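You operate a simulated robot arm through the tools that you are given. There is no shell and no other tool. Be economical: measure what you need, move in short steps, check, and stop when the job is done.

Carry out the task below with a simulated robot arm. There is one attempt and no reset: what you move stays moved.

TASK
Dry the green grip on the drying stand with the fan at 3.
Fine: Tip the fan head level before you turn the fan on. Once the grip is dry, turn the fan to 0 and set the grip down on the workbench.
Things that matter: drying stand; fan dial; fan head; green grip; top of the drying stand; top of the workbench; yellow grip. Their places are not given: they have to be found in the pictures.

It is judged by the outcome, as a careful person would: the job done as asked, and still so three seconds after it is handed in. It fails if anything else is knocked over, pushed out of place, dropped, spilled or broken.

THE ROBOT
A 7-joint arm with a two-finger parallel gripper, fixed in place. Base frame: the origin is at the foot of the arm, x ahead of it, y to its left, z up; the work surface is at about z = 0.86. Units: m, rad, N and s.
With the tool pointing down near the work surface it reaches from about 0.3 to 0.7 m from the base axis. Its first joint turns from -1.152 to 1.152 rad. Payload 1.57 kg.
The TCP is the grasp point between the finger pads, 0.03 m short of the fingertips. In the tool frame z runs along the fingers and y along their closing line. The gripper opens to 0.11 m. The fingers are 0.024 m wide and 0.012 m thick; the gripper's body (0.048 by 0.112 m) begins 0.078 m behind the TCP.
Orientation is that of the tool frame in the base frame, as a unit quaternion [x, y, z, w]. With the fingers straight down and closing along the base's y, the tool's x points along the base's -x, its y along +y and its z along -z.

THE INTERFACE
- The arm moves only by the tool play_rows. Its argument "motion" is a list of rows, each a list of 6 numbers: the shift along the tool's x, y, z in m, then the turn, a rotation vector about the tool's x, y, z in rad. In form: [[x, y, z, wx, wy, wz], ...]. A call has 1 to 10 rows; each row shifts and turns the commanded pose from where the row before left it, along the tool's axes as they then stand. "hand" is the finger opening in m, from 0 to 0.11, set as the call begins (left out, the last holds). Each row takes 0.2 s and may step no farther than 0.05 m and 0.15 rad from the row before; otherwise, or with a gripper value out of range, the whole call is refused. A pose out of reach is approached as far as the arm can. The call stops where the force on the tool passes 70 N (or 10 N more than at its start, if that is more) or the arm is blocked; 0.2 s more then pass. The fingers move at their own pace (about 0.108 m/s each) and stop on an object; they squeeze with about 43 N. The grip force told is the motor's: it shows also when the fingers shut on nothing. Time passes only in rows, and 0.2 s behind the last, so rows that do not move let the fingers close. The reply holds the time, the measured pose of the TCP, the force on the tool along the base axes, the opening and the grip force, in the units named above and with some noise, with the torque about the TCP (base axes, N m) and any sound that the robot's microphone picked up.
- Cameras (640 x 400 px; columns grow to the right, rows downward): "scene" is fixed at [0.1622, -0.3918, 1.3977]; the picture's right is [0.80, -0.60, 0.00], its down [-0.38, -0.51, -0.77] and it looks along [0.46, 0.62, -0.64] (base axes); focal length 232 px, centre (320, 200). "wrist" rides on the gripper at [0.07, 0.016, -0.141] in the tool frame; the picture's right is [-0.23, 0.97, 0.00], its down [-0.86, -0.20, -0.48] and it looks along [-0.47, -0.11, 0.88] (tool axes); focal length 222 px, centre (320, 200).
- capture(camera): a new picture of that camera. No time passes.
- point_at(camera, pixels): for up to 12 pixels [column, row] of the newest picture of that camera ("zoom" is the newest enlarged one), the place [x, y, z] in the base frame of the surface seen there, good to about 0.003 m. No time passes.
- enlarge(camera, box): a new picture of the part [left, top, right, bottom] of that camera's present view, enlarged. No time passes.
- finish_job(): hands the job in; it is judged then, once.

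Keep the steps short. Do not move on a guess: measure, check each grasp and each placing, and mend mistakes. In all there are 80 turns and 34 pictures (those below and enlarged ones count). Leave the gripper open and the arm clear of the work at the hand-in unless told otherwise, and finish with a single line.

The tools are called after "Request:" by a JSON object that holds its "op" and its "data". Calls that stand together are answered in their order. play_rows: Moves the arm, as the interface text tells. Its arguments: {"type":"object","properties":{"motion":{"type":"array","items":{"type":"array","items":{"type":"number"}}},"hand":{"type":"number"}},"required":["motion"]} The other tools are called the same way: capture (camera) takes a picture; point_at (camera, pixels) gives the place of the surface under pixels of a picture; enlarge (camera, box) takes an enlarged picture of a part of a camera's view; finish_job () hands the job in.

At the start:

```text
clock: 0.0
position: [0.4025, -0.1395, 1.2536]
tcp_rot: [0.0, 1.0, 0.0, 0.001]
contact_force: [0.0, -0.1, 0.1]
ft_torque: [-0.01, 0.01, 0.02]
grip_width: 0.1102
finger_force: 0.1
```

scene: 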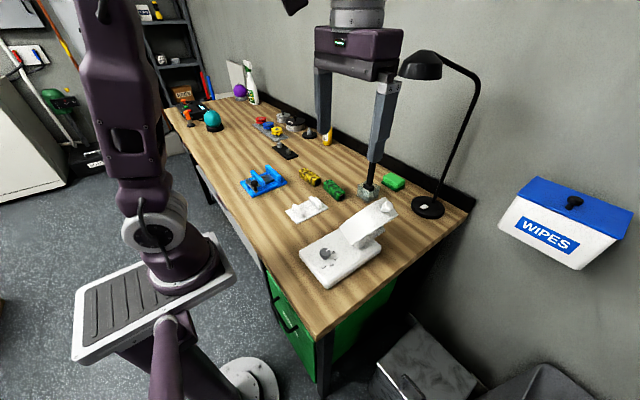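
wrist: 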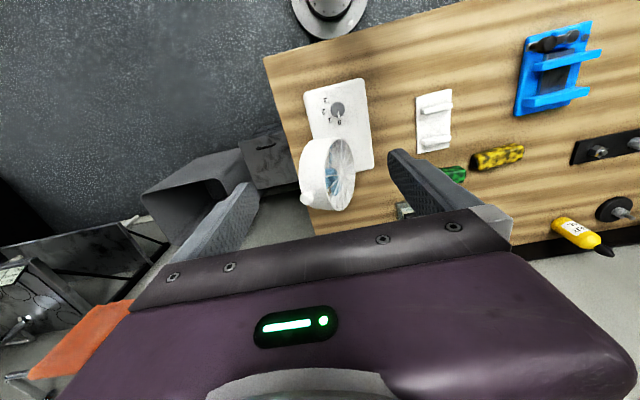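

I see the white fan near (345,245), the small white stand at (307,208), and the green and yellow grips at (333,188) and (310,177). I'll enlarge both views.

Request:
{"op": "enlarge", "data": {"camera": "scene", "box": [230, 150, 430, 300]}}

Request:
{"op": "enlarge", "data": {"camera": "wrist", "box": [280, 60, 540, 230]}}

```text
2.67 times, centred on (330, 225) of scene
```

zoom: 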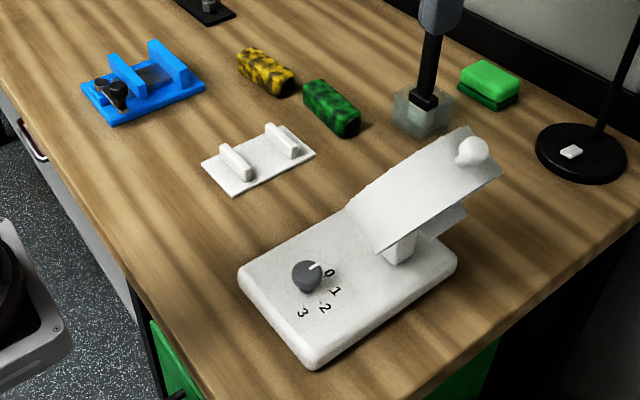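

```text
2.35 times, centred on (410, 145) of wrist
```

zoom: 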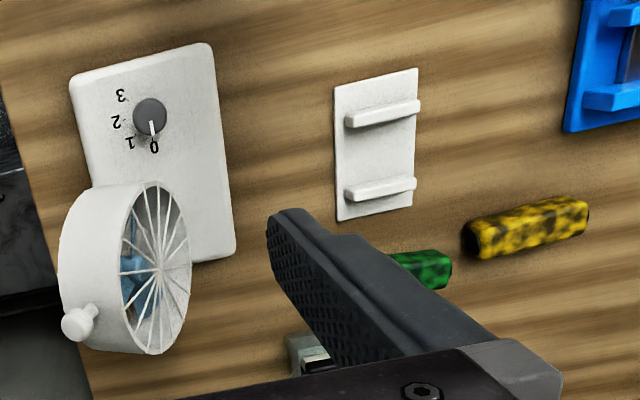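

I'll measure points on the stand, dial, fan head and grips, in the scene view and the zoomed wrist view.

Request:
{"op": "point_at", "data": {"camera": "scene", "pixels": [[387, 206], [362, 222], [341, 235], [392, 215], [371, 199], [325, 252], [333, 188], [326, 182], [340, 196], [310, 177], [302, 170], [355, 245]]}}

Request:
{"op": "point_at", "data": {"camera": "zoom", "pixels": [[152, 115], [160, 268], [82, 322], [90, 230], [120, 265], [385, 115], [380, 188], [375, 150], [338, 90], [415, 70], [340, 218], [425, 270]]}}

```text
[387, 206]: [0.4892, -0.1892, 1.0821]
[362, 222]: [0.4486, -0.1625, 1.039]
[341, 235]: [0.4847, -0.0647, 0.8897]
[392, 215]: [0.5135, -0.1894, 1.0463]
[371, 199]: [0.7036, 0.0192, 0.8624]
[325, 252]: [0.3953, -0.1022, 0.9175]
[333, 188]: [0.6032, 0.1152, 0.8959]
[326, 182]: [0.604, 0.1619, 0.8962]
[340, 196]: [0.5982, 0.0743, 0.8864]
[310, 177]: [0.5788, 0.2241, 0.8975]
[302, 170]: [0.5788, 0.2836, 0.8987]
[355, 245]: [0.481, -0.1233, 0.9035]
```

```text
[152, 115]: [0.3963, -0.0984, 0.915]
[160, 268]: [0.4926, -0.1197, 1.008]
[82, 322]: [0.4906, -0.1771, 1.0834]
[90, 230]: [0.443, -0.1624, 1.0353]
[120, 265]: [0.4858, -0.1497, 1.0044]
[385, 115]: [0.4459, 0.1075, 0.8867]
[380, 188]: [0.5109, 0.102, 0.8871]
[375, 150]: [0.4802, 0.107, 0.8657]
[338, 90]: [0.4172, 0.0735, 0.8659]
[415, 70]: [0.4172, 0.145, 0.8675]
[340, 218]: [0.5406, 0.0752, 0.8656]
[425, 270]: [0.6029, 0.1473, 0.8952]
```

The fan head is a drum whose grille faces roughly +y and up. I'll sample its rim and side to get the tilt.

Request:
{"op": "point_at", "data": {"camera": "zoom", "pixels": [[152, 184], [189, 268], [152, 352], [120, 300], [120, 230], [133, 200], [72, 230], [64, 280], [95, 310], [100, 340], [172, 200], [176, 335]]}}

Request:
{"op": "point_at", "data": {"camera": "scene", "pixels": [[345, 209], [352, 218], [375, 185], [380, 195], [352, 225], [340, 227], [362, 235], [375, 225], [390, 222], [394, 212], [378, 210], [365, 210]]}}

```text
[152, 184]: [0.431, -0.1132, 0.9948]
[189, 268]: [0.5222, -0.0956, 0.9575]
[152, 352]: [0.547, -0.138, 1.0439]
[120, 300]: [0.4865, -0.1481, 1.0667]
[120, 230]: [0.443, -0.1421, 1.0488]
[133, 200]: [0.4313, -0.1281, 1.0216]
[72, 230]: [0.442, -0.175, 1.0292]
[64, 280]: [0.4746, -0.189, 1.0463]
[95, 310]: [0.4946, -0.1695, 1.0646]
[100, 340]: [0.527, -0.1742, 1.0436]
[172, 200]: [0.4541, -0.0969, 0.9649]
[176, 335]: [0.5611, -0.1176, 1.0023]
```

```text
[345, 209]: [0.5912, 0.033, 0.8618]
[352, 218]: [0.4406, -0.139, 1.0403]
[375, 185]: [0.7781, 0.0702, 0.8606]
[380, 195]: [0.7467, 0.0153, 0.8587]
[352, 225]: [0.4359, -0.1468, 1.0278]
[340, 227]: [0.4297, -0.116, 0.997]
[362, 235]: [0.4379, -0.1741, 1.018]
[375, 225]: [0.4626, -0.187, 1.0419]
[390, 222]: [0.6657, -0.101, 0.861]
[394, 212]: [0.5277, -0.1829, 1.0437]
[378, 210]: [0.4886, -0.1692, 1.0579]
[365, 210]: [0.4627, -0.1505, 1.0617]
```

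The front plane tilts up about 25° around an x axis, with no yaw. Its knob is at about (0.493,-0.182,1.075) and the drum centre at about (0.49,-0.141,0.998). I'll move above it with the fingers straddling the knob along y, then lower to just above it and check.

Request:
{"op": "play_rows", "data": {"motion": [[-0.045, -0.01, 0, 0, 0, 0], [-0.045, -0.012, 0, 0, 0, 0], [0, 0, 0.05, 0, 0, 0], [0, 0, 0.05, 0, 0, 0], [0, 0, 0, 0, 0, 0]], "hand": 0.11}}

Request:
{"op": "capture", "data": {"camera": "wrist"}}

Request:
{"op": "enlarge", "data": {"camera": "scene", "box": [300, 140, 460, 260]}}

```text
clock: 1.2
position: [0.4923, -0.1609, 1.1532]
tcp_rot: [0.001, 1.0, 0.0, 0.0]
contact_force: [0.0, -0.8, 0.3]
ft_torque: [0.0, -0.04, 0.02]
grip_width: 0.11
finger_force: 0.0
```

```text
29 pictures are left
```

wrist: 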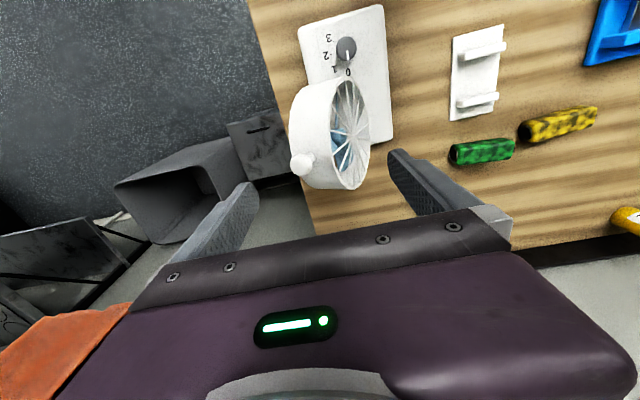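

```text
3.33 times, centred on (380, 200) of scene
```

zoom: 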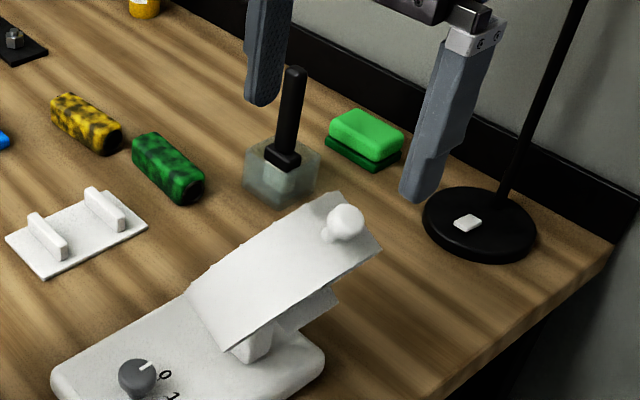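

The knob is at wrist (302,164). I'll measure its top and then lower around it.

Request:
{"op": "point_at", "data": {"camera": "wrist", "pixels": [[302, 164], [296, 164], [308, 164], [302, 157], [302, 171], [340, 85], [350, 187], [369, 150]]}}

Request:
{"op": "play_rows", "data": {"motion": [[0, 0, 0.025, 0, 0, 0], [0, 0, 0.025, 0, 0, 0], [0, 0, 0, 0, 0, 0]]}}

Request:
{"op": "enlarge", "data": {"camera": "scene", "box": [300, 140, 460, 260]}}

```text
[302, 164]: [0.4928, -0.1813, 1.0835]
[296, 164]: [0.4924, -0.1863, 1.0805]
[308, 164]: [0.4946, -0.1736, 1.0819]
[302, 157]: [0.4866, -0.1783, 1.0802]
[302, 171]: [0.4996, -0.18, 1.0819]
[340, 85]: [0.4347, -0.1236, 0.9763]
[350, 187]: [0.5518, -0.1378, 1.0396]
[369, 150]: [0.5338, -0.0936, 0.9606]
```

```text
clock: 2.0
position: [0.4929, -0.1611, 1.1019]
tcp_rot: [0.0, 1.0, -0.001, 0.0]
contact_force: [-0.1, -0.5, 0.3]
ft_torque: [-0.02, 0.0, -0.01]
grip_width: 0.1101
finger_force: 0.0
```

```text
3.33 times, centred on (380, 200) of scene
```

zoom: 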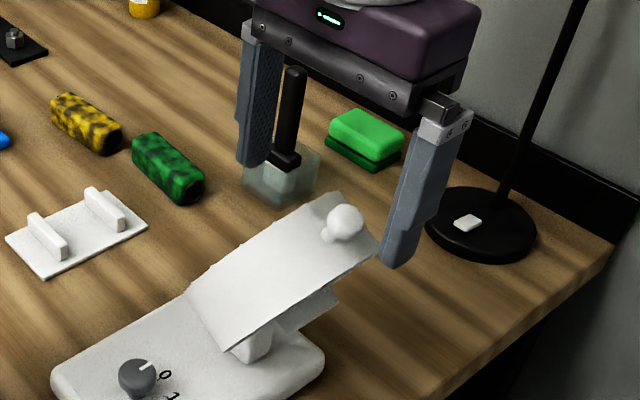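

The ball knob is centred at about y=-0.181, between the fingers. I'll narrow to 0.08 and push in +y by 0.035, then measure.

Request:
{"op": "play_rows", "data": {"motion": [[0, 0, 0, 0, 0, 0], [0, 0.01, 0, 0, 0, 0], [0, 0.01, 0, 0, 0, 0], [0, 0.01, 0, 0, 0, 0], [0, 0.005, 0, 0, 0, 0], [0, 0, 0, 0, 0, 0]], "hand": 0.08}}

Request:
{"op": "enlarge", "data": {"camera": "scene", "box": [300, 140, 460, 260]}}

```text
clock: 3.4
position: [0.4929, -0.1259, 1.1021]
tcp_rot: [-0.001, 1.0, 0.0, 0.0]
contact_force: [-0.1, -0.6, 0.5]
ft_torque: [-0.01, 0.03, 0.0]
grip_width: 0.0807
finger_force: 0.2
```

```text
3.33 times, centred on (380, 200) of scene
```

zoom: 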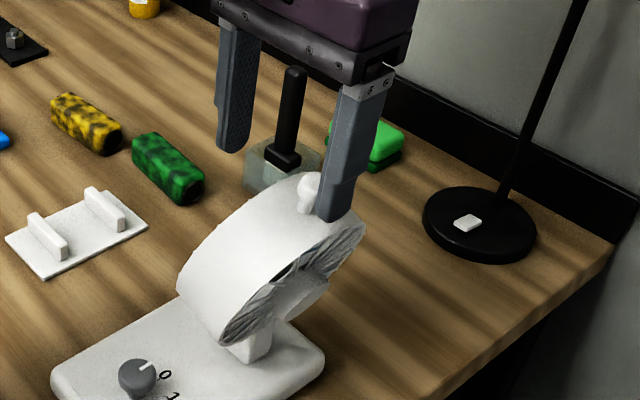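

The head moved freely. I'll measure its tilt again.

Request:
{"op": "capture", "data": {"camera": "wrist"}}

Request:
{"op": "point_at", "data": {"camera": "zoom", "pixels": [[306, 180], [225, 340], [320, 240], [345, 225], [181, 285], [200, 240], [285, 182], [270, 275], [355, 220]]}}

```text
25 pictures are left
```

wrist: 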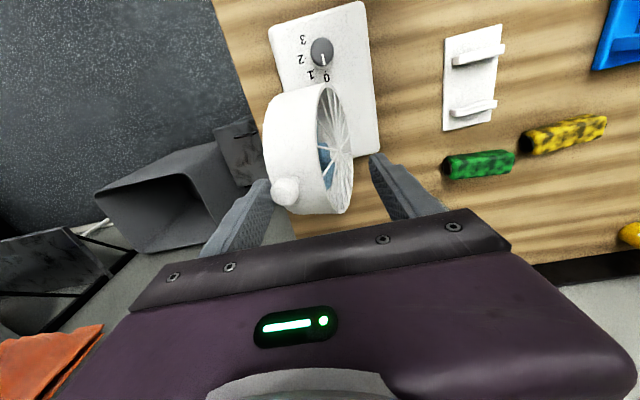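

```text
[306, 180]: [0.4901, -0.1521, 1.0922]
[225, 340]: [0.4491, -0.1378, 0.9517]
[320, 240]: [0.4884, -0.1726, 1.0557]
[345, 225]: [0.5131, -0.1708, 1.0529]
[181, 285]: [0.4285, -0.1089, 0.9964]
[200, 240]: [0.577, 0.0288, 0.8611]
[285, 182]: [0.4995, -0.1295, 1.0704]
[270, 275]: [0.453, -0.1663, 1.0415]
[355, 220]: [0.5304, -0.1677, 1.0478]
```

I'll measure front rim points in the new wrist view.

Request:
{"op": "point_at", "data": {"camera": "wrist", "pixels": [[322, 84], [318, 100], [317, 130], [318, 160], [325, 195], [342, 212], [352, 180], [350, 150], [284, 190], [290, 130], [265, 150], [310, 150]]}}

```text
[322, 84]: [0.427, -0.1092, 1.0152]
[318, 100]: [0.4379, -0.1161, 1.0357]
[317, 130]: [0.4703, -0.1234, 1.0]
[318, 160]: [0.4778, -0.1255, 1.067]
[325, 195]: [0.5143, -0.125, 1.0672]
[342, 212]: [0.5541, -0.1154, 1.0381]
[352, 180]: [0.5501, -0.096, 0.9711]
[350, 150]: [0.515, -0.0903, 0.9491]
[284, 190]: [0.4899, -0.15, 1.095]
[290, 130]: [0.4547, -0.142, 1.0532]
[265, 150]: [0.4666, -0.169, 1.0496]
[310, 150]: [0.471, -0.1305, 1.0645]
```

The remaining tilt is about 16.6°, and the pivot seems to be near z≈0.94. I'll push about 0.034 more while rising slightly, then re-measure.

Request:
{"op": "play_rows", "data": {"motion": [[0, 0.009, -0.001, 0, 0, 0], [0, 0.009, -0.001, 0, 0, 0], [0, 0.008, -0.001, 0, 0, 0], [0, 0.008, -0.001, 0, 0, 0], [0, 0, 0, 0, 0, 0]]}}

Request:
{"op": "capture", "data": {"camera": "wrist"}}

```text
clock: 4.6
position: [0.4924, -0.0915, 1.1071]
tcp_rot: [0.0, 1.0, 0.0, 0.0]
contact_force: [1.3, -0.5, 0.2]
ft_torque: [0.01, 0.01, 0.01]
grip_width: 0.0802
finger_force: 0.6
```

```text
24 pictures are left
```

wrist: 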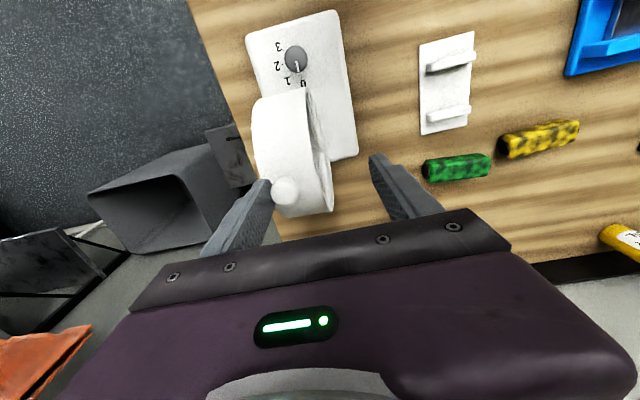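

Request:
{"op": "point_at", "data": {"camera": "wrist", "pixels": [[308, 95], [307, 115], [309, 140], [314, 165], [320, 195], [331, 205], [329, 170], [326, 150], [285, 190], [285, 150], [258, 155], [305, 160]]}}

Request:
{"op": "enlarge", "data": {"camera": "scene", "box": [300, 140, 460, 260]}}

```text
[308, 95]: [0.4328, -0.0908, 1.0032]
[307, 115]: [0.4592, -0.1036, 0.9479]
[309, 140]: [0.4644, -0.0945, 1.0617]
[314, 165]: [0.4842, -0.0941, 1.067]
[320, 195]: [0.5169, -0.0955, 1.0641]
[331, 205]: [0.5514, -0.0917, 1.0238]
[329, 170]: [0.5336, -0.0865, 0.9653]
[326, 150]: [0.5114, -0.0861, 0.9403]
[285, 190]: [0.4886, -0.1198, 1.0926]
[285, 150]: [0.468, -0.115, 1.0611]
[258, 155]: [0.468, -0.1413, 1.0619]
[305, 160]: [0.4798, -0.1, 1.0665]
```

```text
3.33 times, centred on (380, 200) of scene
```

zoom: 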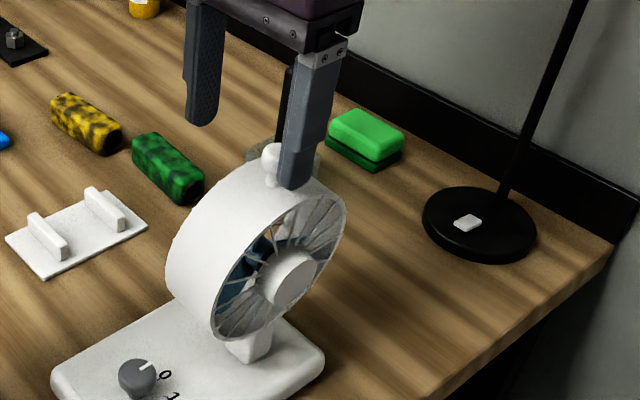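

The remaining tilt is about 4° (top y -0.0945, bottom -0.086). I'll push 0.008 more and re-measure with enlargement.

Request:
{"op": "play_rows", "data": {"motion": [[0, 0.004, 0, 0, 0, 0], [0, 0.004, 0, 0, 0, 0], [0, 0, 0, 0, 0, 0]]}}

Request:
{"op": "enlarge", "data": {"camera": "wrist", "box": [230, 70, 390, 230]}}

```text
clock: 5.4
position: [0.4935, -0.083, 1.1069]
tcp_rot: [0.0, 1.0, 0.0, 0.001]
contact_force: [-0.3, 0.5, -0.2]
ft_torque: [-0.02, 0.0, 0.03]
grip_width: 0.0804
finger_force: 0.5
```

```text
2.50 times, centred on (310, 150) of wrist
```

zoom: 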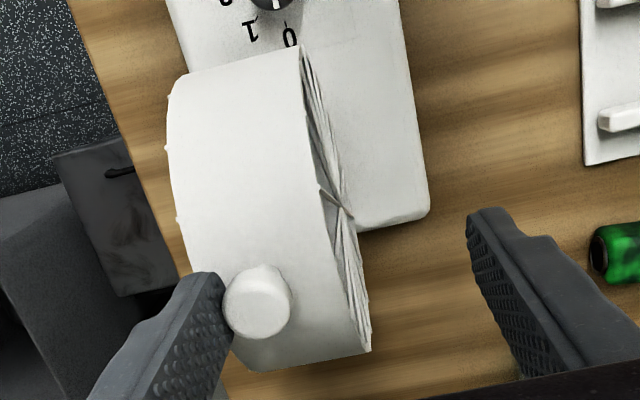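

Request:
{"op": "point_at", "data": {"camera": "zoom", "pixels": [[301, 50], [300, 80], [305, 120], [315, 170], [325, 220], [340, 280], [360, 340], [369, 345], [362, 300], [356, 265], [195, 200], [185, 150]]}}

Request:
{"op": "point_at", "data": {"camera": "zoom", "pixels": [[210, 240], [230, 240], [250, 240], [270, 240], [290, 240], [310, 240], [354, 262], [350, 240], [257, 290], [257, 310], [310, 300], [325, 300]]}}

```text
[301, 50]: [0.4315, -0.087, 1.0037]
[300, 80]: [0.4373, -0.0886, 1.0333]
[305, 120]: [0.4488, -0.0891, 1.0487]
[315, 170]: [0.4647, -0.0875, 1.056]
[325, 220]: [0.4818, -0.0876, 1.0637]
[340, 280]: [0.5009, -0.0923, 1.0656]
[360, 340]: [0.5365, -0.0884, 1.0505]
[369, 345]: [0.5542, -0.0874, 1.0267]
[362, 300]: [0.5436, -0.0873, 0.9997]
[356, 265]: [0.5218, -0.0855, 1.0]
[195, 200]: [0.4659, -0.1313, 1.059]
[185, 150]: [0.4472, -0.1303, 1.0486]
```

```text
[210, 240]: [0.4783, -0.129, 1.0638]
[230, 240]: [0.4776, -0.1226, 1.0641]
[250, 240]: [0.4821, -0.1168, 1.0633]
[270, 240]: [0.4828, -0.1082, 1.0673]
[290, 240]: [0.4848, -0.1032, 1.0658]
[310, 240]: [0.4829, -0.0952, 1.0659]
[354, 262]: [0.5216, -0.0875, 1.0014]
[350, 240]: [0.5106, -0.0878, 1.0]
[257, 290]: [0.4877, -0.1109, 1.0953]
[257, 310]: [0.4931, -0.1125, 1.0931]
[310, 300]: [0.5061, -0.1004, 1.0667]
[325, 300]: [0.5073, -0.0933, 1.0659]
```

It's within about 1–2° of level. I'll nudge 0.003 more, back off in -y, and lift clear. Then I'll look from the wrist.

Request:
{"op": "play_rows", "data": {"motion": [[0, 0.003, 0, 0, 0, 0], [0, 0, 0, 0, 0, 0], [0, -0.012, 0, 0, 0, 0], [0, 0, -0.04, 0, 0, 0], [0, 0, -0.04, 0, 0, 0], [0.04, 0, -0.03, 0, 0, 0], [0.045, 0, 0, 0, 0, 0], [0.045, 0, 0, 0, 0, 0], [0, 0, 0, 0, 0, 0]]}}

Request:
{"op": "capture", "data": {"camera": "wrist"}}

Request:
{"op": "enlarge", "data": {"camera": "scene", "box": [280, 150, 440, 290]}}

```text
clock: 7.4
position: [0.3628, -0.0929, 1.2137]
tcp_rot: [0.0, 1.0, 0.0, 0.001]
contact_force: [0.4, -0.1, -0.7]
ft_torque: [0.0, 0.0, -0.01]
grip_width: 0.0801
finger_force: 0.0
```

```text
21 pictures are left
```

wrist: 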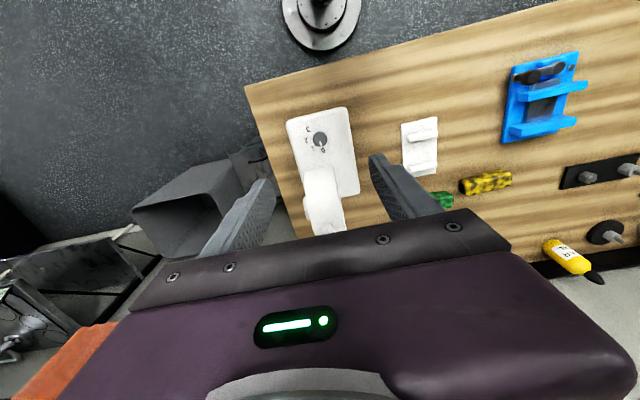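

```text
2.86 times, centred on (360, 220) of scene
```

zoom: 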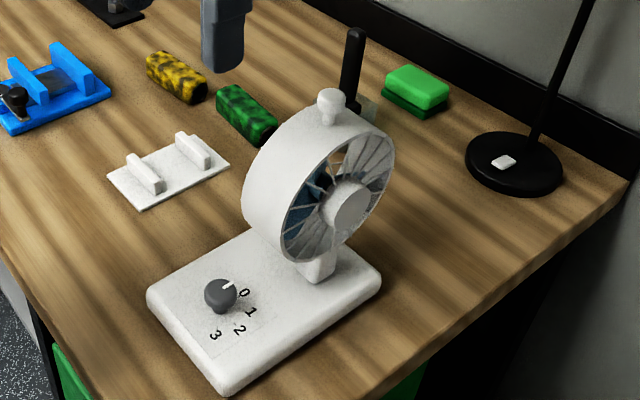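

Now I'll check that the head is level from the back rim, and measure the dial and its labels.

Request:
{"op": "point_at", "data": {"camera": "zoom", "pixels": [[330, 148], [300, 185], [283, 225], [285, 255], [300, 260], [390, 135], [391, 165], [345, 212], [312, 130], [330, 92], [246, 200], [250, 180]]}}

Request:
{"op": "point_at", "data": {"camera": "zoom", "pixels": [[220, 292], [210, 285], [233, 282], [226, 287], [244, 292], [251, 312], [239, 329], [216, 335], [220, 310], [205, 295], [236, 293], [216, 281]]}}

Request:
{"op": "enlarge", "data": {"camera": "wrist", "box": [280, 100, 380, 180]}}

```text
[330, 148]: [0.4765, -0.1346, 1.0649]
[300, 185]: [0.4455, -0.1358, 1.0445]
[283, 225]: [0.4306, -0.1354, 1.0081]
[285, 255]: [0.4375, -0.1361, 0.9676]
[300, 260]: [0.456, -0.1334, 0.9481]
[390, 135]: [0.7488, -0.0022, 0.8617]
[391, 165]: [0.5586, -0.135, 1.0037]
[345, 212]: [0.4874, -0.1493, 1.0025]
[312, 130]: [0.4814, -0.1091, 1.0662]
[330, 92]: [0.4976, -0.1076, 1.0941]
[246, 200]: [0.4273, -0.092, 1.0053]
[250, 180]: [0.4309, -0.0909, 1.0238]
```

```text
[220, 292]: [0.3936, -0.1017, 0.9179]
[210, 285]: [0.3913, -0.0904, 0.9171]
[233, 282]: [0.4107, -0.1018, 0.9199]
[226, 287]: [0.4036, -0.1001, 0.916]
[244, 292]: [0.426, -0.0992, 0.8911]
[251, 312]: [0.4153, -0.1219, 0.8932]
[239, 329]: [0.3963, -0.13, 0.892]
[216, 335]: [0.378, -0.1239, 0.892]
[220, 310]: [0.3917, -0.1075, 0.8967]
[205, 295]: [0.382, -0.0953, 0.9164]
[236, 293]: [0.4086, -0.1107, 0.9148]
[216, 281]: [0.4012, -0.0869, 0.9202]
```

```text
5.00 times, centred on (330, 140) of wrist
```

zoom: 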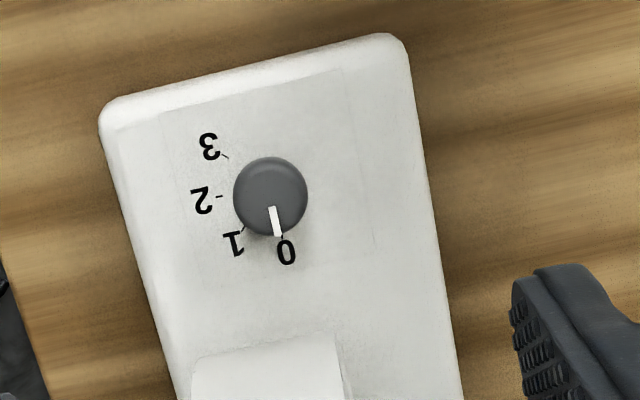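

The back rim is at y≈-0.135 over its full height, so the head is level. Now I'll measure the dial centre, pointer and ticks precisely.

Request:
{"op": "point_at", "data": {"camera": "zoom", "pixels": [[270, 190], [237, 190], [304, 190], [270, 162], [272, 208], [278, 232], [282, 237], [243, 229], [219, 196], [226, 156], [240, 160], [300, 215]]}}

```text
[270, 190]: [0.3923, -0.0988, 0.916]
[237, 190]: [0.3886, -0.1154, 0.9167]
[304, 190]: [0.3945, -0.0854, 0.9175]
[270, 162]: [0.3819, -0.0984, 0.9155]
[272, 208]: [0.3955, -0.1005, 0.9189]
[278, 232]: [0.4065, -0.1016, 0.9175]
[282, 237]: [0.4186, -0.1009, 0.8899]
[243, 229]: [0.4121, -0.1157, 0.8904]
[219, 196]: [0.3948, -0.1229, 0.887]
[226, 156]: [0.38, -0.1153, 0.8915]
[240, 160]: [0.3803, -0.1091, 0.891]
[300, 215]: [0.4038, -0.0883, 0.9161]
```

The dial is centred at (0.3945,-0.100), with 0 along +x and ticks every 45° clockwise, so 3 is at 135° clockwise. Next I'll place the grip. I'll move towards the green grip for a close wrist view.

Request:
{"op": "play_rows", "data": {"motion": [[0, 0.042, 0, 0, 0, 0], [0, 0.042, 0, 0, 0, 0], [0, 0.042, 0, 0, 0, 0], [-0.035, 0.03, 0, 0, 0, 0], [-0.035, 0.03, 0, 0, 0, 0], [-0.035, 0.024, 0, 0, 0, 0], [-0.04, 0, 0.02, 0, 0, 0], [-0.035, 0, 0.02, 0, 0, 0], [0, 0, 0, 0, 0, 0]], "hand": 0.08}}

Request:
{"op": "capture", "data": {"camera": "wrist"}}

```text
clock: 9.4
position: [0.5445, 0.1164, 1.1773]
tcp_rot: [0.0, 1.0, 0.0, 0.0]
contact_force: [-1.2, 0.5, 0.2]
ft_torque: [0.02, 0.04, 0.01]
grip_width: 0.0802
finger_force: 0.0
```

```text
18 pictures are left
```

wrist: 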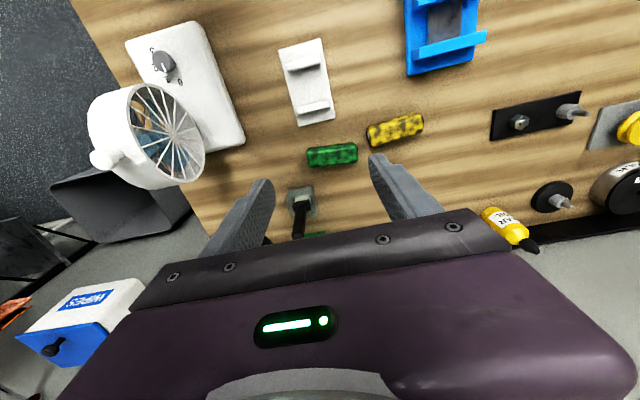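

The green grip is at wrist (332,155). I'll measure its edges and ends, and the neighbouring items.

Request:
{"op": "point_at", "data": {"camera": "wrist", "pixels": [[309, 153], [320, 152], [332, 150], [345, 148], [354, 147], [332, 146], [332, 154], [332, 158], [332, 162], [370, 133], [301, 205], [301, 190]]}}

Request:
{"op": "enlarge", "data": {"camera": "wrist", "box": [270, 100, 430, 220]}}

```text
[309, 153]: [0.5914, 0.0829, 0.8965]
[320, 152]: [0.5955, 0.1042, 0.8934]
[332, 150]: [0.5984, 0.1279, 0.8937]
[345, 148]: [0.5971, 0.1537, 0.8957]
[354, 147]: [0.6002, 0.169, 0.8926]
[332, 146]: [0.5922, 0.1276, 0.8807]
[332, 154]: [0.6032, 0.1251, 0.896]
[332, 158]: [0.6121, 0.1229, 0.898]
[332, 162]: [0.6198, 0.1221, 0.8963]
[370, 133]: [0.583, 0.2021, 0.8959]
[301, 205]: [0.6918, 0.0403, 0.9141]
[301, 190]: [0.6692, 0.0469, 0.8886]
```

```text
3.33 times, centred on (350, 160) of wrist
```

zoom: 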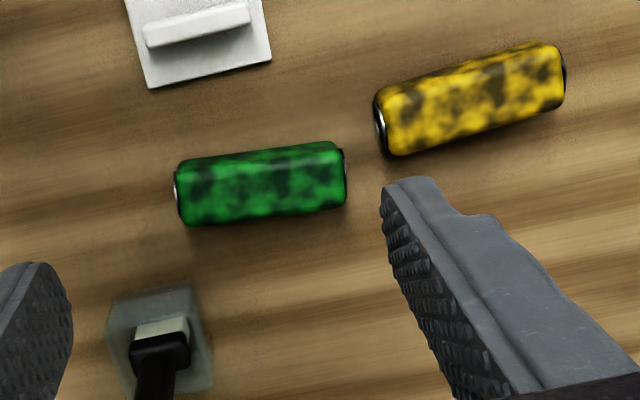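

Request:
{"op": "point_at", "data": {"camera": "zoom", "pixels": [[182, 170], [335, 150], [190, 185], [335, 165], [188, 215], [340, 200], [181, 195], [342, 178], [262, 165], [262, 185], [262, 208], [378, 125]]}}

```text
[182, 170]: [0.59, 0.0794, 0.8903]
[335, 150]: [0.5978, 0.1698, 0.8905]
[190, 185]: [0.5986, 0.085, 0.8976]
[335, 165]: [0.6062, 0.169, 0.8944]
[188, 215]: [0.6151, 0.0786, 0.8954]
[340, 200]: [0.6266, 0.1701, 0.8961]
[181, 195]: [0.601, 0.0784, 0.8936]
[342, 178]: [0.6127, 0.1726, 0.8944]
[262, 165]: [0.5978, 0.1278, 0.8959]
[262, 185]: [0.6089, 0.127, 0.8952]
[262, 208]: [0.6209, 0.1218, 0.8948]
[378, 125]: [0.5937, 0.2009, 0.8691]
```

The grip's centre is about (0.607,0.125), its axis is yawed 0.124 rad from y, its width is about 0.032 and its top is at z 0.896. I'll centre above it and start turning the wrist clockwise by 1.695 rad.

Request:
{"op": "play_rows", "data": {"motion": [[-0.031, 0.004, 0, 0, 0, 0], [-0.032, 0.005, 0, 0, 0, 0], [0, 0, 0, 0, 0, 0.14125], [0, 0, 0, 0, 0, 0.14125], [0, 0, 0, 0, 0, 0.14125], [0, 0, 0, 0, 0, 0.14125], [0, 0, 0, 0, 0, 0.14125], [0, 0, 0, 0, 0, 0.14125], [0, 0, 0, 0, 0, 0.14125], [0, 0, 0, 0, 0, 0.14125]], "hand": 0.08}}

Request:
{"op": "play_rows", "data": {"motion": [[0, 0, 0, 0, 0, 0.14125], [0, 0, 0, 0, 0, 0.14125], [0, 0, 0, 0, 0, 0.14125], [0, 0, 0, 0, 0, 0.14125], [0, 0, 0.05, 0, 0, 0], [0, 0, 0.05, 0, 0, 0], [0, 0, 0.05, 0, 0, 0], [0, 0, 0, 0, 0, 0]]}}

Request:
{"op": "capture", "data": {"camera": "wrist"}}

Request:
{"op": "enlarge", "data": {"camera": "scene", "box": [270, 120, 430, 220]}}

```text
clock: 11.6
position: [0.6066, 0.1263, 1.1778]
tcp_rot: [0.537, 0.844, 0.0, 0.0]
contact_force: [0.3, 0.5, -0.5]
ft_torque: [0.0, -0.02, -0.01]
grip_width: 0.08
finger_force: 0.1
out of reach, approached as far as the arm can: row 2
```

```text
clock: 13.4
position: [0.6071, 0.1265, 1.0268]
tcp_rot: [0.75, 0.662, -0.001, 0.0]
contact_force: [0.4, -0.5, 0.0]
ft_torque: [0.0, 0.02, -0.02]
grip_width: 0.0801
finger_force: 0.1
```

```text
16 pictures are left
```

wrist: 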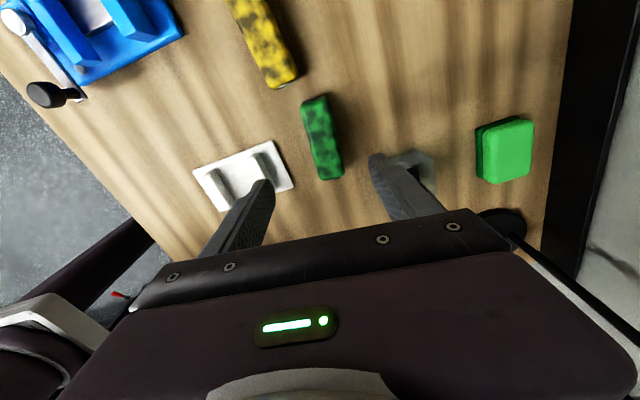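

```text
4.00 times, centred on (350, 170) of scene
```

zoom: 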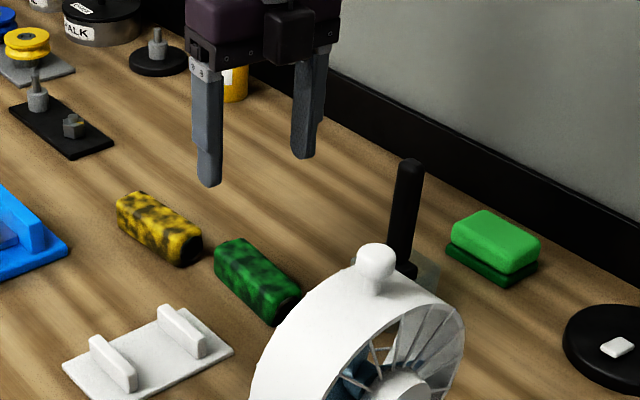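

The closing line matches the grip's cross direction. I'll descend to TCP z≈0.899 (tips about 9 mm above the table) and close.

Request:
{"op": "play_rows", "data": {"motion": [[0, 0, 0.04, 0, 0, 0], [0, 0, 0.04, 0, 0, 0], [0, 0, 0.03, 0, 0, 0], [0, 0, 0.018, 0, 0, 0], [0, 0, 0, 0, 0, 0]]}}

Request:
{"op": "play_rows", "data": {"motion": [[0, 0, 0, 0, 0, 0], [0, 0, 0, 0, 0, 0], [0, 0, 0, 0, 0, 0]], "hand": 0.02}}

```text
clock: 14.6
position: [0.6066, 0.1266, 0.8998]
tcp_rot: [0.75, 0.662, -0.001, 0.001]
contact_force: [-0.2, -0.2, 0.0]
ft_torque: [0.01, 0.02, 0.0]
grip_width: 0.0799
finger_force: 0.1
```

```text
clock: 15.4
position: [0.6064, 0.1266, 0.8985]
tcp_rot: [0.749, 0.662, -0.001, 0.0]
contact_force: [-0.5, -0.1, -0.3]
ft_torque: [-0.03, -0.05, -0.02]
grip_width: 0.0352
finger_force: 42.0
```

The grip is held (width 0.035, 42 N). I'll lift and turn back 1.695 rad.

Request:
{"op": "play_rows", "data": {"motion": [[0, 0, -0.03, 0, 0, 0], [0, 0, -0.05, 0, 0, 0], [0, 0, -0.05, 0, 0, 0], [0, 0, 0, 0, 0, -0.14125], [0, 0, 0, 0, 0, -0.14125], [0, 0, 0, 0, 0, -0.14125], [0, 0, 0, 0, 0, -0.14125], [0, 0, 0, 0, 0, -0.14125], [0, 0, 0, 0, 0, -0.14125]]}}

Request:
{"op": "play_rows", "data": {"motion": [[0, 0, 0, 0, 0, -0.14125], [0, 0, 0, 0, 0, -0.14125], [0, 0, 0, 0, 0, -0.14125], [0, 0, 0, 0, 0, -0.14125], [0, 0, 0, 0, 0, -0.14125], [0, 0, 0, 0, 0, -0.14125], [0.04, -0.005, 0, 0, 0, 0], [0.045, -0.005, 0, 0, 0, 0], [0.043, -0.007, 0, 0, 0, 0], [0, 0, 0, 0, 0, 0]]}}

Request:
{"op": "capture", "data": {"camera": "wrist"}}

```text
clock: 17.4
position: [0.606, 0.1269, 1.03]
tcp_rot: [0.41, 0.912, 0.0, 0.0]
contact_force: [0.0, 0.0, -0.4]
ft_torque: [0.02, -0.02, 0.0]
grip_width: 0.0351
finger_force: 42.2
```

```text
clock: 19.6
position: [0.4771, 0.1094, 1.0289]
tcp_rot: [0.0, 1.0, 0.0, 0.0]
contact_force: [-0.4, 0.5, 0.6]
ft_torque: [0.0, -0.01, -0.01]
grip_width: 0.0348
finger_force: 42.0
```

```text
14 pictures are left
```

wrist: 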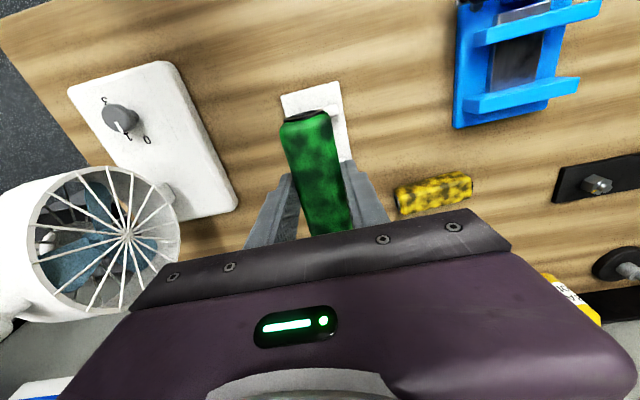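

The grip is along x over the stand. I'll descend 0.10, then creep down in 1.5 mm steps watching the vertical force.

Request:
{"op": "play_rows", "data": {"motion": [[0, 0, 0.04, 0, 0, 0], [0, 0, 0.04, 0, 0, 0], [0, 0, 0.02, 0, 0, 0], [0, 0, 0, 0, 0, 0]]}}

Request:
{"op": "play_rows", "data": {"motion": [[0, 0, 0.0015, 0, 0, 0], [0, 0, 0.0015, 0, 0, 0], [0, 0, 0, 0, 0, 0]]}}

```text
clock: 20.6
position: [0.4789, 0.1098, 0.929]
tcp_rot: [-0.001, 1.0, 0.0, -0.001]
contact_force: [0.2, -0.5, -0.3]
ft_torque: [0.01, -0.01, 0.01]
grip_width: 0.0351
finger_force: 42.2
```

```text
clock: 21.4
position: [0.4788, 0.1092, 0.9266]
tcp_rot: [0.0, 1.0, 0.0, 0.001]
contact_force: [-4.1, -2.3, 35.5]
ft_torque: [-0.13, 0.53, 0.01]
grip_width: 0.0352
finger_force: 42.1
```

It touched the stand (35 N up). I'll ease up 1 mm, open the fingers and lift slowly.

Request:
{"op": "play_rows", "data": {"motion": [[0, 0, -0.001, 0, 0, 0], [0, 0, 0, 0, 0, 0]]}}

Request:
{"op": "play_rows", "data": {"motion": [[0, 0, 0, 0, 0, 0], [0, 0, 0, 0, 0, 0], [0, 0, -0.03, 0, 0, 0], [0, 0, -0.05, 0, 0, 0], [0, 0, -0.05, 0, 0, 0], [0, 0, -0.03, 0, 0, 0], [0, 0, 0, 0, 0, 0]], "hand": 0.07}}

Request:
{"op": "capture", "data": {"camera": "wrist"}}

```text
clock: 22.0
position: [0.4775, 0.109, 0.9265]
tcp_rot: [0.0, 1.0, 0.0, 0.001]
contact_force: [0.3, 0.0, 24.3]
ft_torque: [-0.03, -0.2, 0.02]
grip_width: 0.0351
finger_force: 41.9
```

```text
clock: 23.6
position: [0.4792, 0.1083, 1.0894]
tcp_rot: [0.0, 1.0, -0.001, 0.0]
contact_force: [0.6, 0.5, -0.4]
ft_torque: [-0.01, -0.01, 0.05]
grip_width: 0.0701
finger_force: 0.1
```

```text
13 pictures are left
```

wrist: 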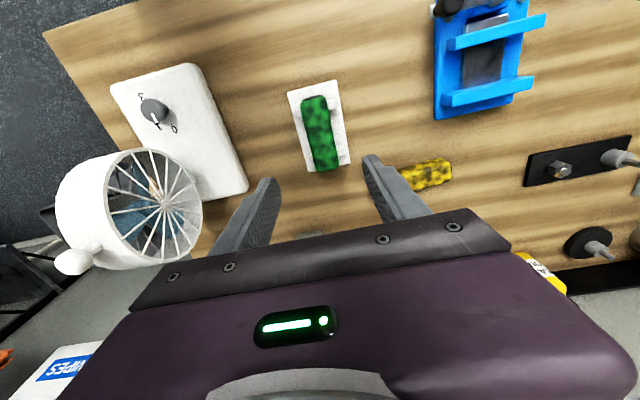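

The grip rests across both ridges. Next is the dial. I'll rise, move above the dial, and lean the wrist 0.14 rad so the gripper body stays clear of the fan head.

Request:
{"op": "play_rows", "data": {"motion": [[0, 0, -0.05, 0, 0, 0], [0.042, 0, -0.05, 0, 0, 0], [0.0455, -0.03, 0, 0, 0, 0], [0, -0.045, 0, 0, 0, 0], [0, -0.045, 0, 0, 0, 0], [0, -0.045, 0, 0, 0, 0], [0, -0.0435, 0, 0, 0, 0], [0, 0, 0, 0, -0.14, 0], [0, 0, 0, 0, 0, 0]], "hand": 0.055}}

Request:
{"op": "point_at", "data": {"camera": "wrist", "pixels": [[314, 100], [318, 130], [325, 165]]}}

```text
refused: row 2 steps farther than a row can; nothing moved
```

```text
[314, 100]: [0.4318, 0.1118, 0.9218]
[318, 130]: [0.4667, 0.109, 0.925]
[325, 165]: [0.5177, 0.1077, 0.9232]
```

The grip's top is at z≈0.923 and y≈0.109. I'll redo the move with smaller rows.

Request:
{"op": "play_rows", "data": {"motion": [[0, 0, -0.05, 0, 0, 0], [0, 0, -0.05, 0, 0, 0], [0.044, -0.02, 0, 0, 0, 0], [0.0437, -0.02, 0, 0, 0, 0], [0, -0.042, 0, 0, 0, 0], [0, -0.042, 0, 0, 0, 0], [0, -0.042, 0, 0, 0, 0], [0, -0.0425, 0, 0, 0, 0], [0, 0, 0, 0, -0.14, 0], [0, 0, 0, 0, 0, 0]], "hand": 0.055}}

```text
clock: 25.8
position: [0.3902, -0.0996, 1.1854]
tcp_rot: [0.0, 0.998, 0.0, 0.07]
contact_force: [-0.1, -0.4, -1.0]
ft_torque: [-0.02, -0.02, 0.01]
grip_width: 0.055
finger_force: 0.1
```

The lean is as intended. I'll descend 0.20 straight down (base) and check.

Request:
{"op": "play_rows", "data": {"motion": [[0.006, 0, 0.0426, 0, 0, 0], [0.006, 0, 0.0426, 0, 0, 0], [0.006, 0, 0.0426, 0, 0, 0], [0.006, 0, 0.0426, 0, 0, 0], [0.0042, 0, 0.0298, 0, 0, 0], [0, 0, 0, 0, 0, 0]]}}

Request:
{"op": "capture", "data": {"camera": "wrist"}}

Request:
{"op": "enlarge", "data": {"camera": "scene", "box": [260, 150, 420, 270]}}

```text
clock: 27.2
position: [0.3902, -0.0998, 0.9844]
tcp_rot: [0.0, 0.998, 0.001, 0.071]
contact_force: [-0.7, -0.1, 1.3]
ft_torque: [-0.04, 0.05, 0.0]
grip_width: 0.055
finger_force: 0.0
```

```text
12 pictures are left
```

wrist: 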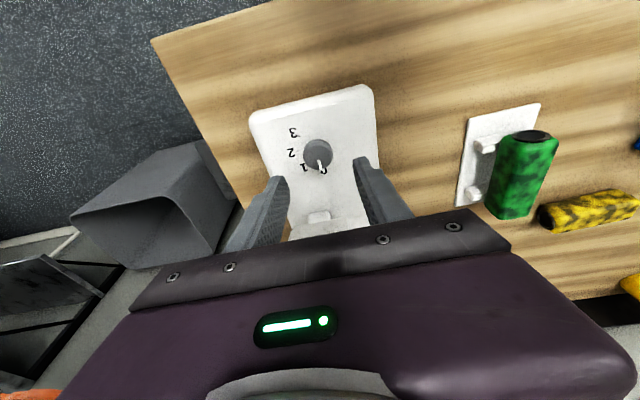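

```text
3.33 times, centred on (340, 210) of scene
```

zoom: 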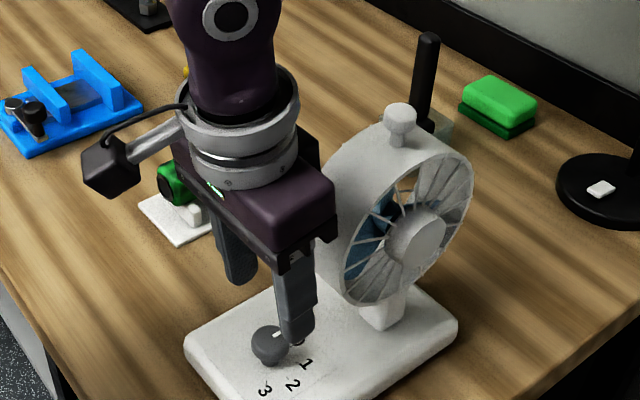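

The dial is between the fingers. I'll measure its top in this closer view to confirm centring.

Request:
{"op": "point_at", "data": {"camera": "wrist", "pixels": [[317, 150], [305, 150], [330, 150], [317, 141], [318, 162], [321, 169], [315, 158]]}}

Request:
{"op": "play_rows", "data": {"motion": [[0.003, 0, 0.0248, 0, 0, 0], [0.003, 0, 0.0248, 0, 0, 0], [0.0006, 0, 0.003, 0, 0, 0], [0, 0, 0, 0, 0, 0]]}}

```text
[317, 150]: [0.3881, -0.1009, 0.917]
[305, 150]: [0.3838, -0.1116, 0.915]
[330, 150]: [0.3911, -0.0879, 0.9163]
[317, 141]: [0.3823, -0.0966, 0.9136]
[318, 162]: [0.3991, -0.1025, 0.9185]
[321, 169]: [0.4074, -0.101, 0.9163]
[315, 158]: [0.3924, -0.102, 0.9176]
```

```text
clock: 28.2
position: [0.3931, -0.0987, 0.9319]
tcp_rot: [0.0, 0.998, 0.0, 0.07]
contact_force: [-0.4, 0.2, -0.2]
ft_torque: [0.0, 0.02, -0.01]
grip_width: 0.0549
finger_force: 0.0
```

It's centred on the dial with the tips about 8 mm above the fan base. I'll pre-turn -0.3 rad open, then close and turn +0.785 rad clockwise (the first 45°).

Request:
{"op": "play_rows", "data": {"motion": [[0, 0, 0, 0, 0, -0.15], [0, 0, 0, 0, 0, -0.15], [0, 0, 0, 0, 0, 0]]}}

Request:
{"op": "play_rows", "data": {"motion": [[0, 0, 0, 0, 0, 0], [0, 0, 0, 0, 0, 0], [0, 0, 0, 0, 0, 0.1309], [0, 0, 0, 0, 0, 0.1309], [0, 0, 0, 0, 0, 0.1309], [0, 0, 0, 0, 0, 0.1309], [0, 0, 0, 0, 0, 0.1309], [0, 0, 0, 0, 0, 0.1309], [0, 0, 0, 0, 0, 0]], "hand": 0.01}}

```text
clock: 29.0
position: [0.3918, -0.1003, 0.9321]
tcp_rot: [-0.149, 0.986, -0.01, 0.07]
contact_force: [-0.4, -0.2, 0.1]
ft_torque: [0.01, 0.0, 0.02]
grip_width: 0.055
finger_force: 0.0
```

```text
clock: 31.0
position: [0.3909, -0.0987, 0.9324]
tcp_rot: [0.241, 0.968, 0.017, 0.068]
contact_force: [-1.5, -19.7, 4.4]
ft_torque: [-0.49, -0.19, -0.07]
grip_width: 0.0296
finger_force: 39.0
```

It gripped (0.0296) and turned, with no sound yet. I'll open and look at the dial.

Request:
{"op": "play_rows", "data": {"motion": [[0, 0, 0, 0, 0, 0], [0, 0, 0, 0, 0, -0.1309], [0, 0, 0, 0, 0, -0.1309], [0, 0, 0, 0, 0, -0.1309], [0, 0, 0, 0, 0, -0.1309], [0, 0, 0, 0, 0, -0.1309], [0, 0, 0, 0, 0, -0.1309], [0, 0, 0, 0, 0, 0]], "hand": 0.055}}

Request:
{"op": "enlarge", "data": {"camera": "wrist", "box": [240, 80, 400, 180]}}

```text
clock: 32.8
position: [0.3909, -0.0991, 0.9328]
tcp_rot: [-0.148, 0.986, -0.011, 0.069]
contact_force: [0.2, -0.5, -0.6]
ft_torque: [-0.01, -0.02, 0.03]
grip_width: 0.055
finger_force: 0.0
```

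```text
4.00 times, centred on (320, 130) of wrist
```

zoom: 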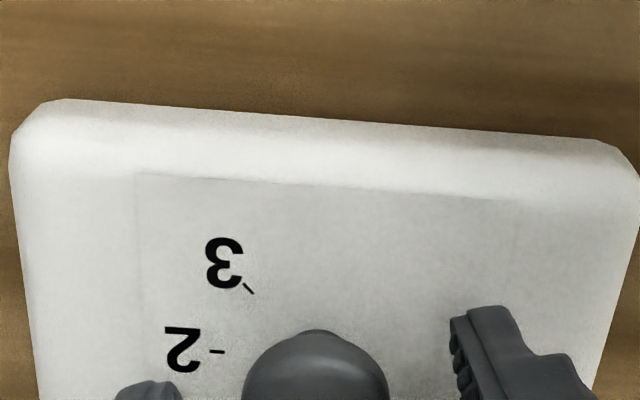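

That crop sat too high. I'll do the second 45° stroke and reset, then look with a lower crop.

Request:
{"op": "play_rows", "data": {"motion": [[0, 0, 0, 0, 0, 0], [0, 0, 0, 0, 0, 0], [0, 0, 0, 0, 0, 0.1309], [0, 0, 0, 0, 0, 0.1309], [0, 0, 0, 0, 0, 0.1309], [0, 0, 0, 0, 0, 0.1309], [0, 0, 0, 0, 0, 0.1309], [0, 0, 0, 0, 0, 0.1309], [0, 0, 0, 0, 0, 0]], "hand": 0.01}}

Request:
{"op": "play_rows", "data": {"motion": [[0, 0, 0, 0, 0, 0], [0, 0, 0, 0, 0, -0.1309], [0, 0, 0, 0, 0, -0.1309], [0, 0, 0, 0, 0, -0.1309], [0, 0, 0, 0, 0, -0.1309], [0, 0, 0, 0, 0, -0.1309], [0, 0, 0, 0, 0, -0.1309], [0, 0, 0, 0, 0, 0]], "hand": 0.055}}

Request:
{"op": "enlarge", "data": {"camera": "wrist", "box": [240, 120, 400, 220]}}

```text
clock: 34.8
position: [0.392, -0.099, 0.9323]
tcp_rot: [0.241, 0.968, 0.017, 0.068]
contact_force: [-4.7, -17.4, 7.2]
ft_torque: [-0.61, -0.64, -0.06]
grip_width: 0.0291
finger_force: 39.5
```

```text
clock: 36.6
position: [0.3914, -0.0988, 0.9332]
tcp_rot: [-0.149, 0.986, -0.011, 0.069]
contact_force: [0.0, 0.2, -0.2]
ft_torque: [0.01, 0.02, 0.02]
grip_width: 0.0551
finger_force: 0.1
```

```text
4.00 times, centred on (320, 170) of wrist
```

zoom: 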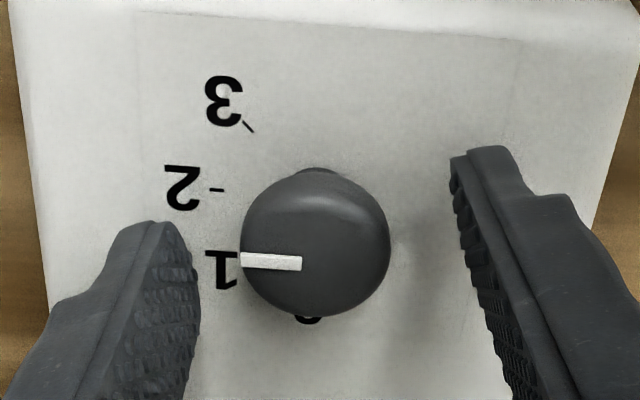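

Request:
{"op": "point_at", "data": {"camera": "zoom", "pixels": [[248, 260], [297, 263], [248, 240], [385, 240], [315, 180], [315, 310], [315, 250], [217, 189], [247, 125]]}}

```text
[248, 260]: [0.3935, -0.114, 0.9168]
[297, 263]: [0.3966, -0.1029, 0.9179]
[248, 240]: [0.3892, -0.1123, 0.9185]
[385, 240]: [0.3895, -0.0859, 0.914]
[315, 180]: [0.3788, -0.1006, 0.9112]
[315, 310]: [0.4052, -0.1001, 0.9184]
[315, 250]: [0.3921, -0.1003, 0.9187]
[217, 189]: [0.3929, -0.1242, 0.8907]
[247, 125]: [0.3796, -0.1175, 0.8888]
```

The pointer now points along -y, at position 2, as expected. I'll do the third 45° stroke to 3.

Request:
{"op": "play_rows", "data": {"motion": [[0, 0, 0, 0, 0, 0], [0, 0, 0, 0, 0, 0], [0, 0, 0, 0, 0, 0.1309], [0, 0, 0, 0, 0, 0.1309], [0, 0, 0, 0, 0, 0.1309], [0, 0, 0, 0, 0, 0.1309], [0, 0, 0, 0, 0, 0.1309], [0, 0, 0, 0, 0, 0.1309], [0, 0, 0, 0, 0, 0]], "hand": 0.01}}

Request:
{"op": "play_rows", "data": {"motion": [[0, 0, 0, 0, 0, 0], [0, 0, 0, 0, 0, 0]], "hand": 0.055}}

Request:
{"op": "enlarge", "data": {"camera": "wrist", "box": [240, 120, 400, 220]}}

```text
clock: 38.6
position: [0.3909, -0.1008, 0.9317]
tcp_rot: [0.241, 0.968, 0.016, 0.069]
contact_force: [4.1, -21.7, 5.1]
ft_torque: [-0.68, -0.66, -0.08]
grip_width: 0.0295
finger_force: 39.1
```

```text
clock: 39.2
position: [0.3907, -0.0984, 0.9324]
tcp_rot: [0.239, 0.968, 0.017, 0.067]
contact_force: [-0.2, -0.1, 0.0]
ft_torque: [0.01, 0.01, -0.03]
grip_width: 0.055
finger_force: 0.1
```

```text
4.00 times, centred on (320, 170) of wrist
```

zoom: 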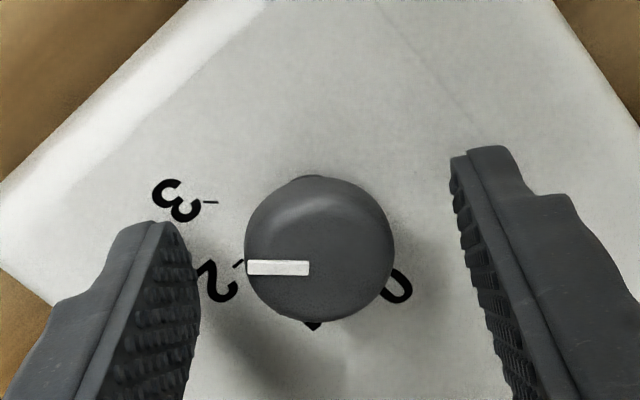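

The pointer is at tick 3. I'll stay here with fingers open (out of the airflow), wait 2 s, and check the fan and grip in the scene view.

Request:
{"op": "play_rows", "data": {"motion": [[0, 0, 0, 0, 0, 0], [0, 0, 0, 0, 0, 0], [0, 0, 0, 0, 0, 0], [0, 0, 0, 0, 0, 0], [0, 0, 0, 0, 0, 0], [0, 0, 0, 0, 0, 0], [0, 0, 0, 0, 0, 0], [0, 0, 0, 0, 0, 0], [0, 0, 0, 0, 0, 0], [0, 0, 0, 0, 0, 0]]}}

Request:
{"op": "enlarge", "data": {"camera": "scene", "box": [240, 130, 420, 270]}}

```text
clock: 41.4
position: [0.3919, -0.0987, 0.9324]
tcp_rot: [0.239, 0.968, 0.017, 0.067]
contact_force: [0.2, -0.2, 0.5]
ft_torque: [0.04, 0.01, 0.01]
grip_width: 0.0547
finger_force: 0.0
```

```text
2.86 times, centred on (330, 200) of scene
```

zoom: 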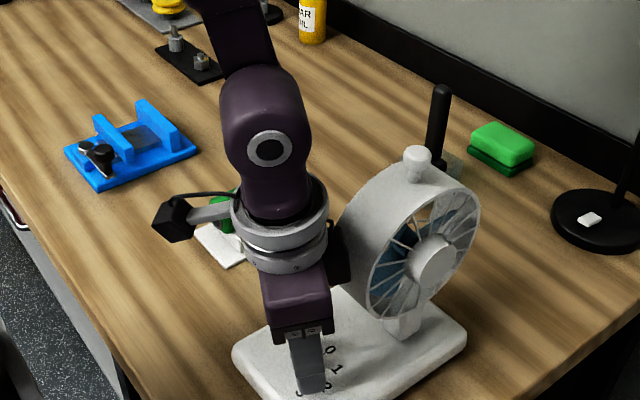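

The head is level and the camera view of the grip is blocked by the arm. I'll un-spin the wrist and rise clear to watch the grip.

Request:
{"op": "play_rows", "data": {"motion": [[0, 0, 0, 0, 0, -0.1214], [0, 0, 0, 0, 0, -0.1214], [0, 0, 0, 0, 0, -0.1214], [0, 0, 0, 0, 0, -0.1214], [-0.006, 0, -0.0426, 0, 0, 0], [-0.006, 0, -0.0426, 0, 0, 0], [-0.006, 0, -0.0426, 0, 0, 0], [-0.006, 0, -0.0426, 0, 0, 0], [-0.006, 0, -0.0426, 0, 0, 0], [-0.0045, 0, -0.0319, 0, 0, 0]]}}

Request:
{"op": "capture", "data": {"camera": "wrist"}}

```text
clock: 43.6
position: [0.3912, -0.0994, 1.1795]
tcp_rot: [0.0, 0.998, 0.0, 0.07]
contact_force: [-0.2, -0.2, 0.3]
ft_torque: [0.01, -0.06, 0.0]
grip_width: 0.0548
finger_force: 0.1
```

```text
6 pictures are left
```

wrist: 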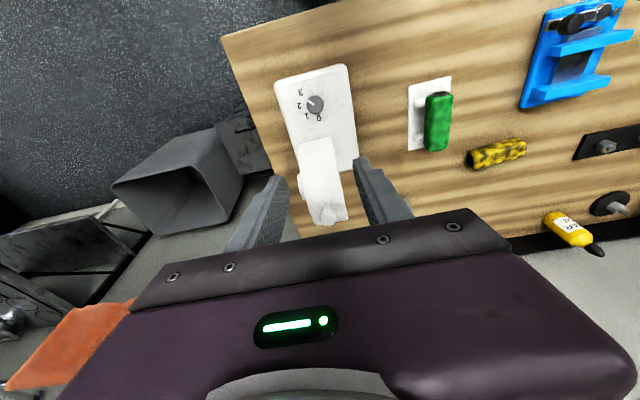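

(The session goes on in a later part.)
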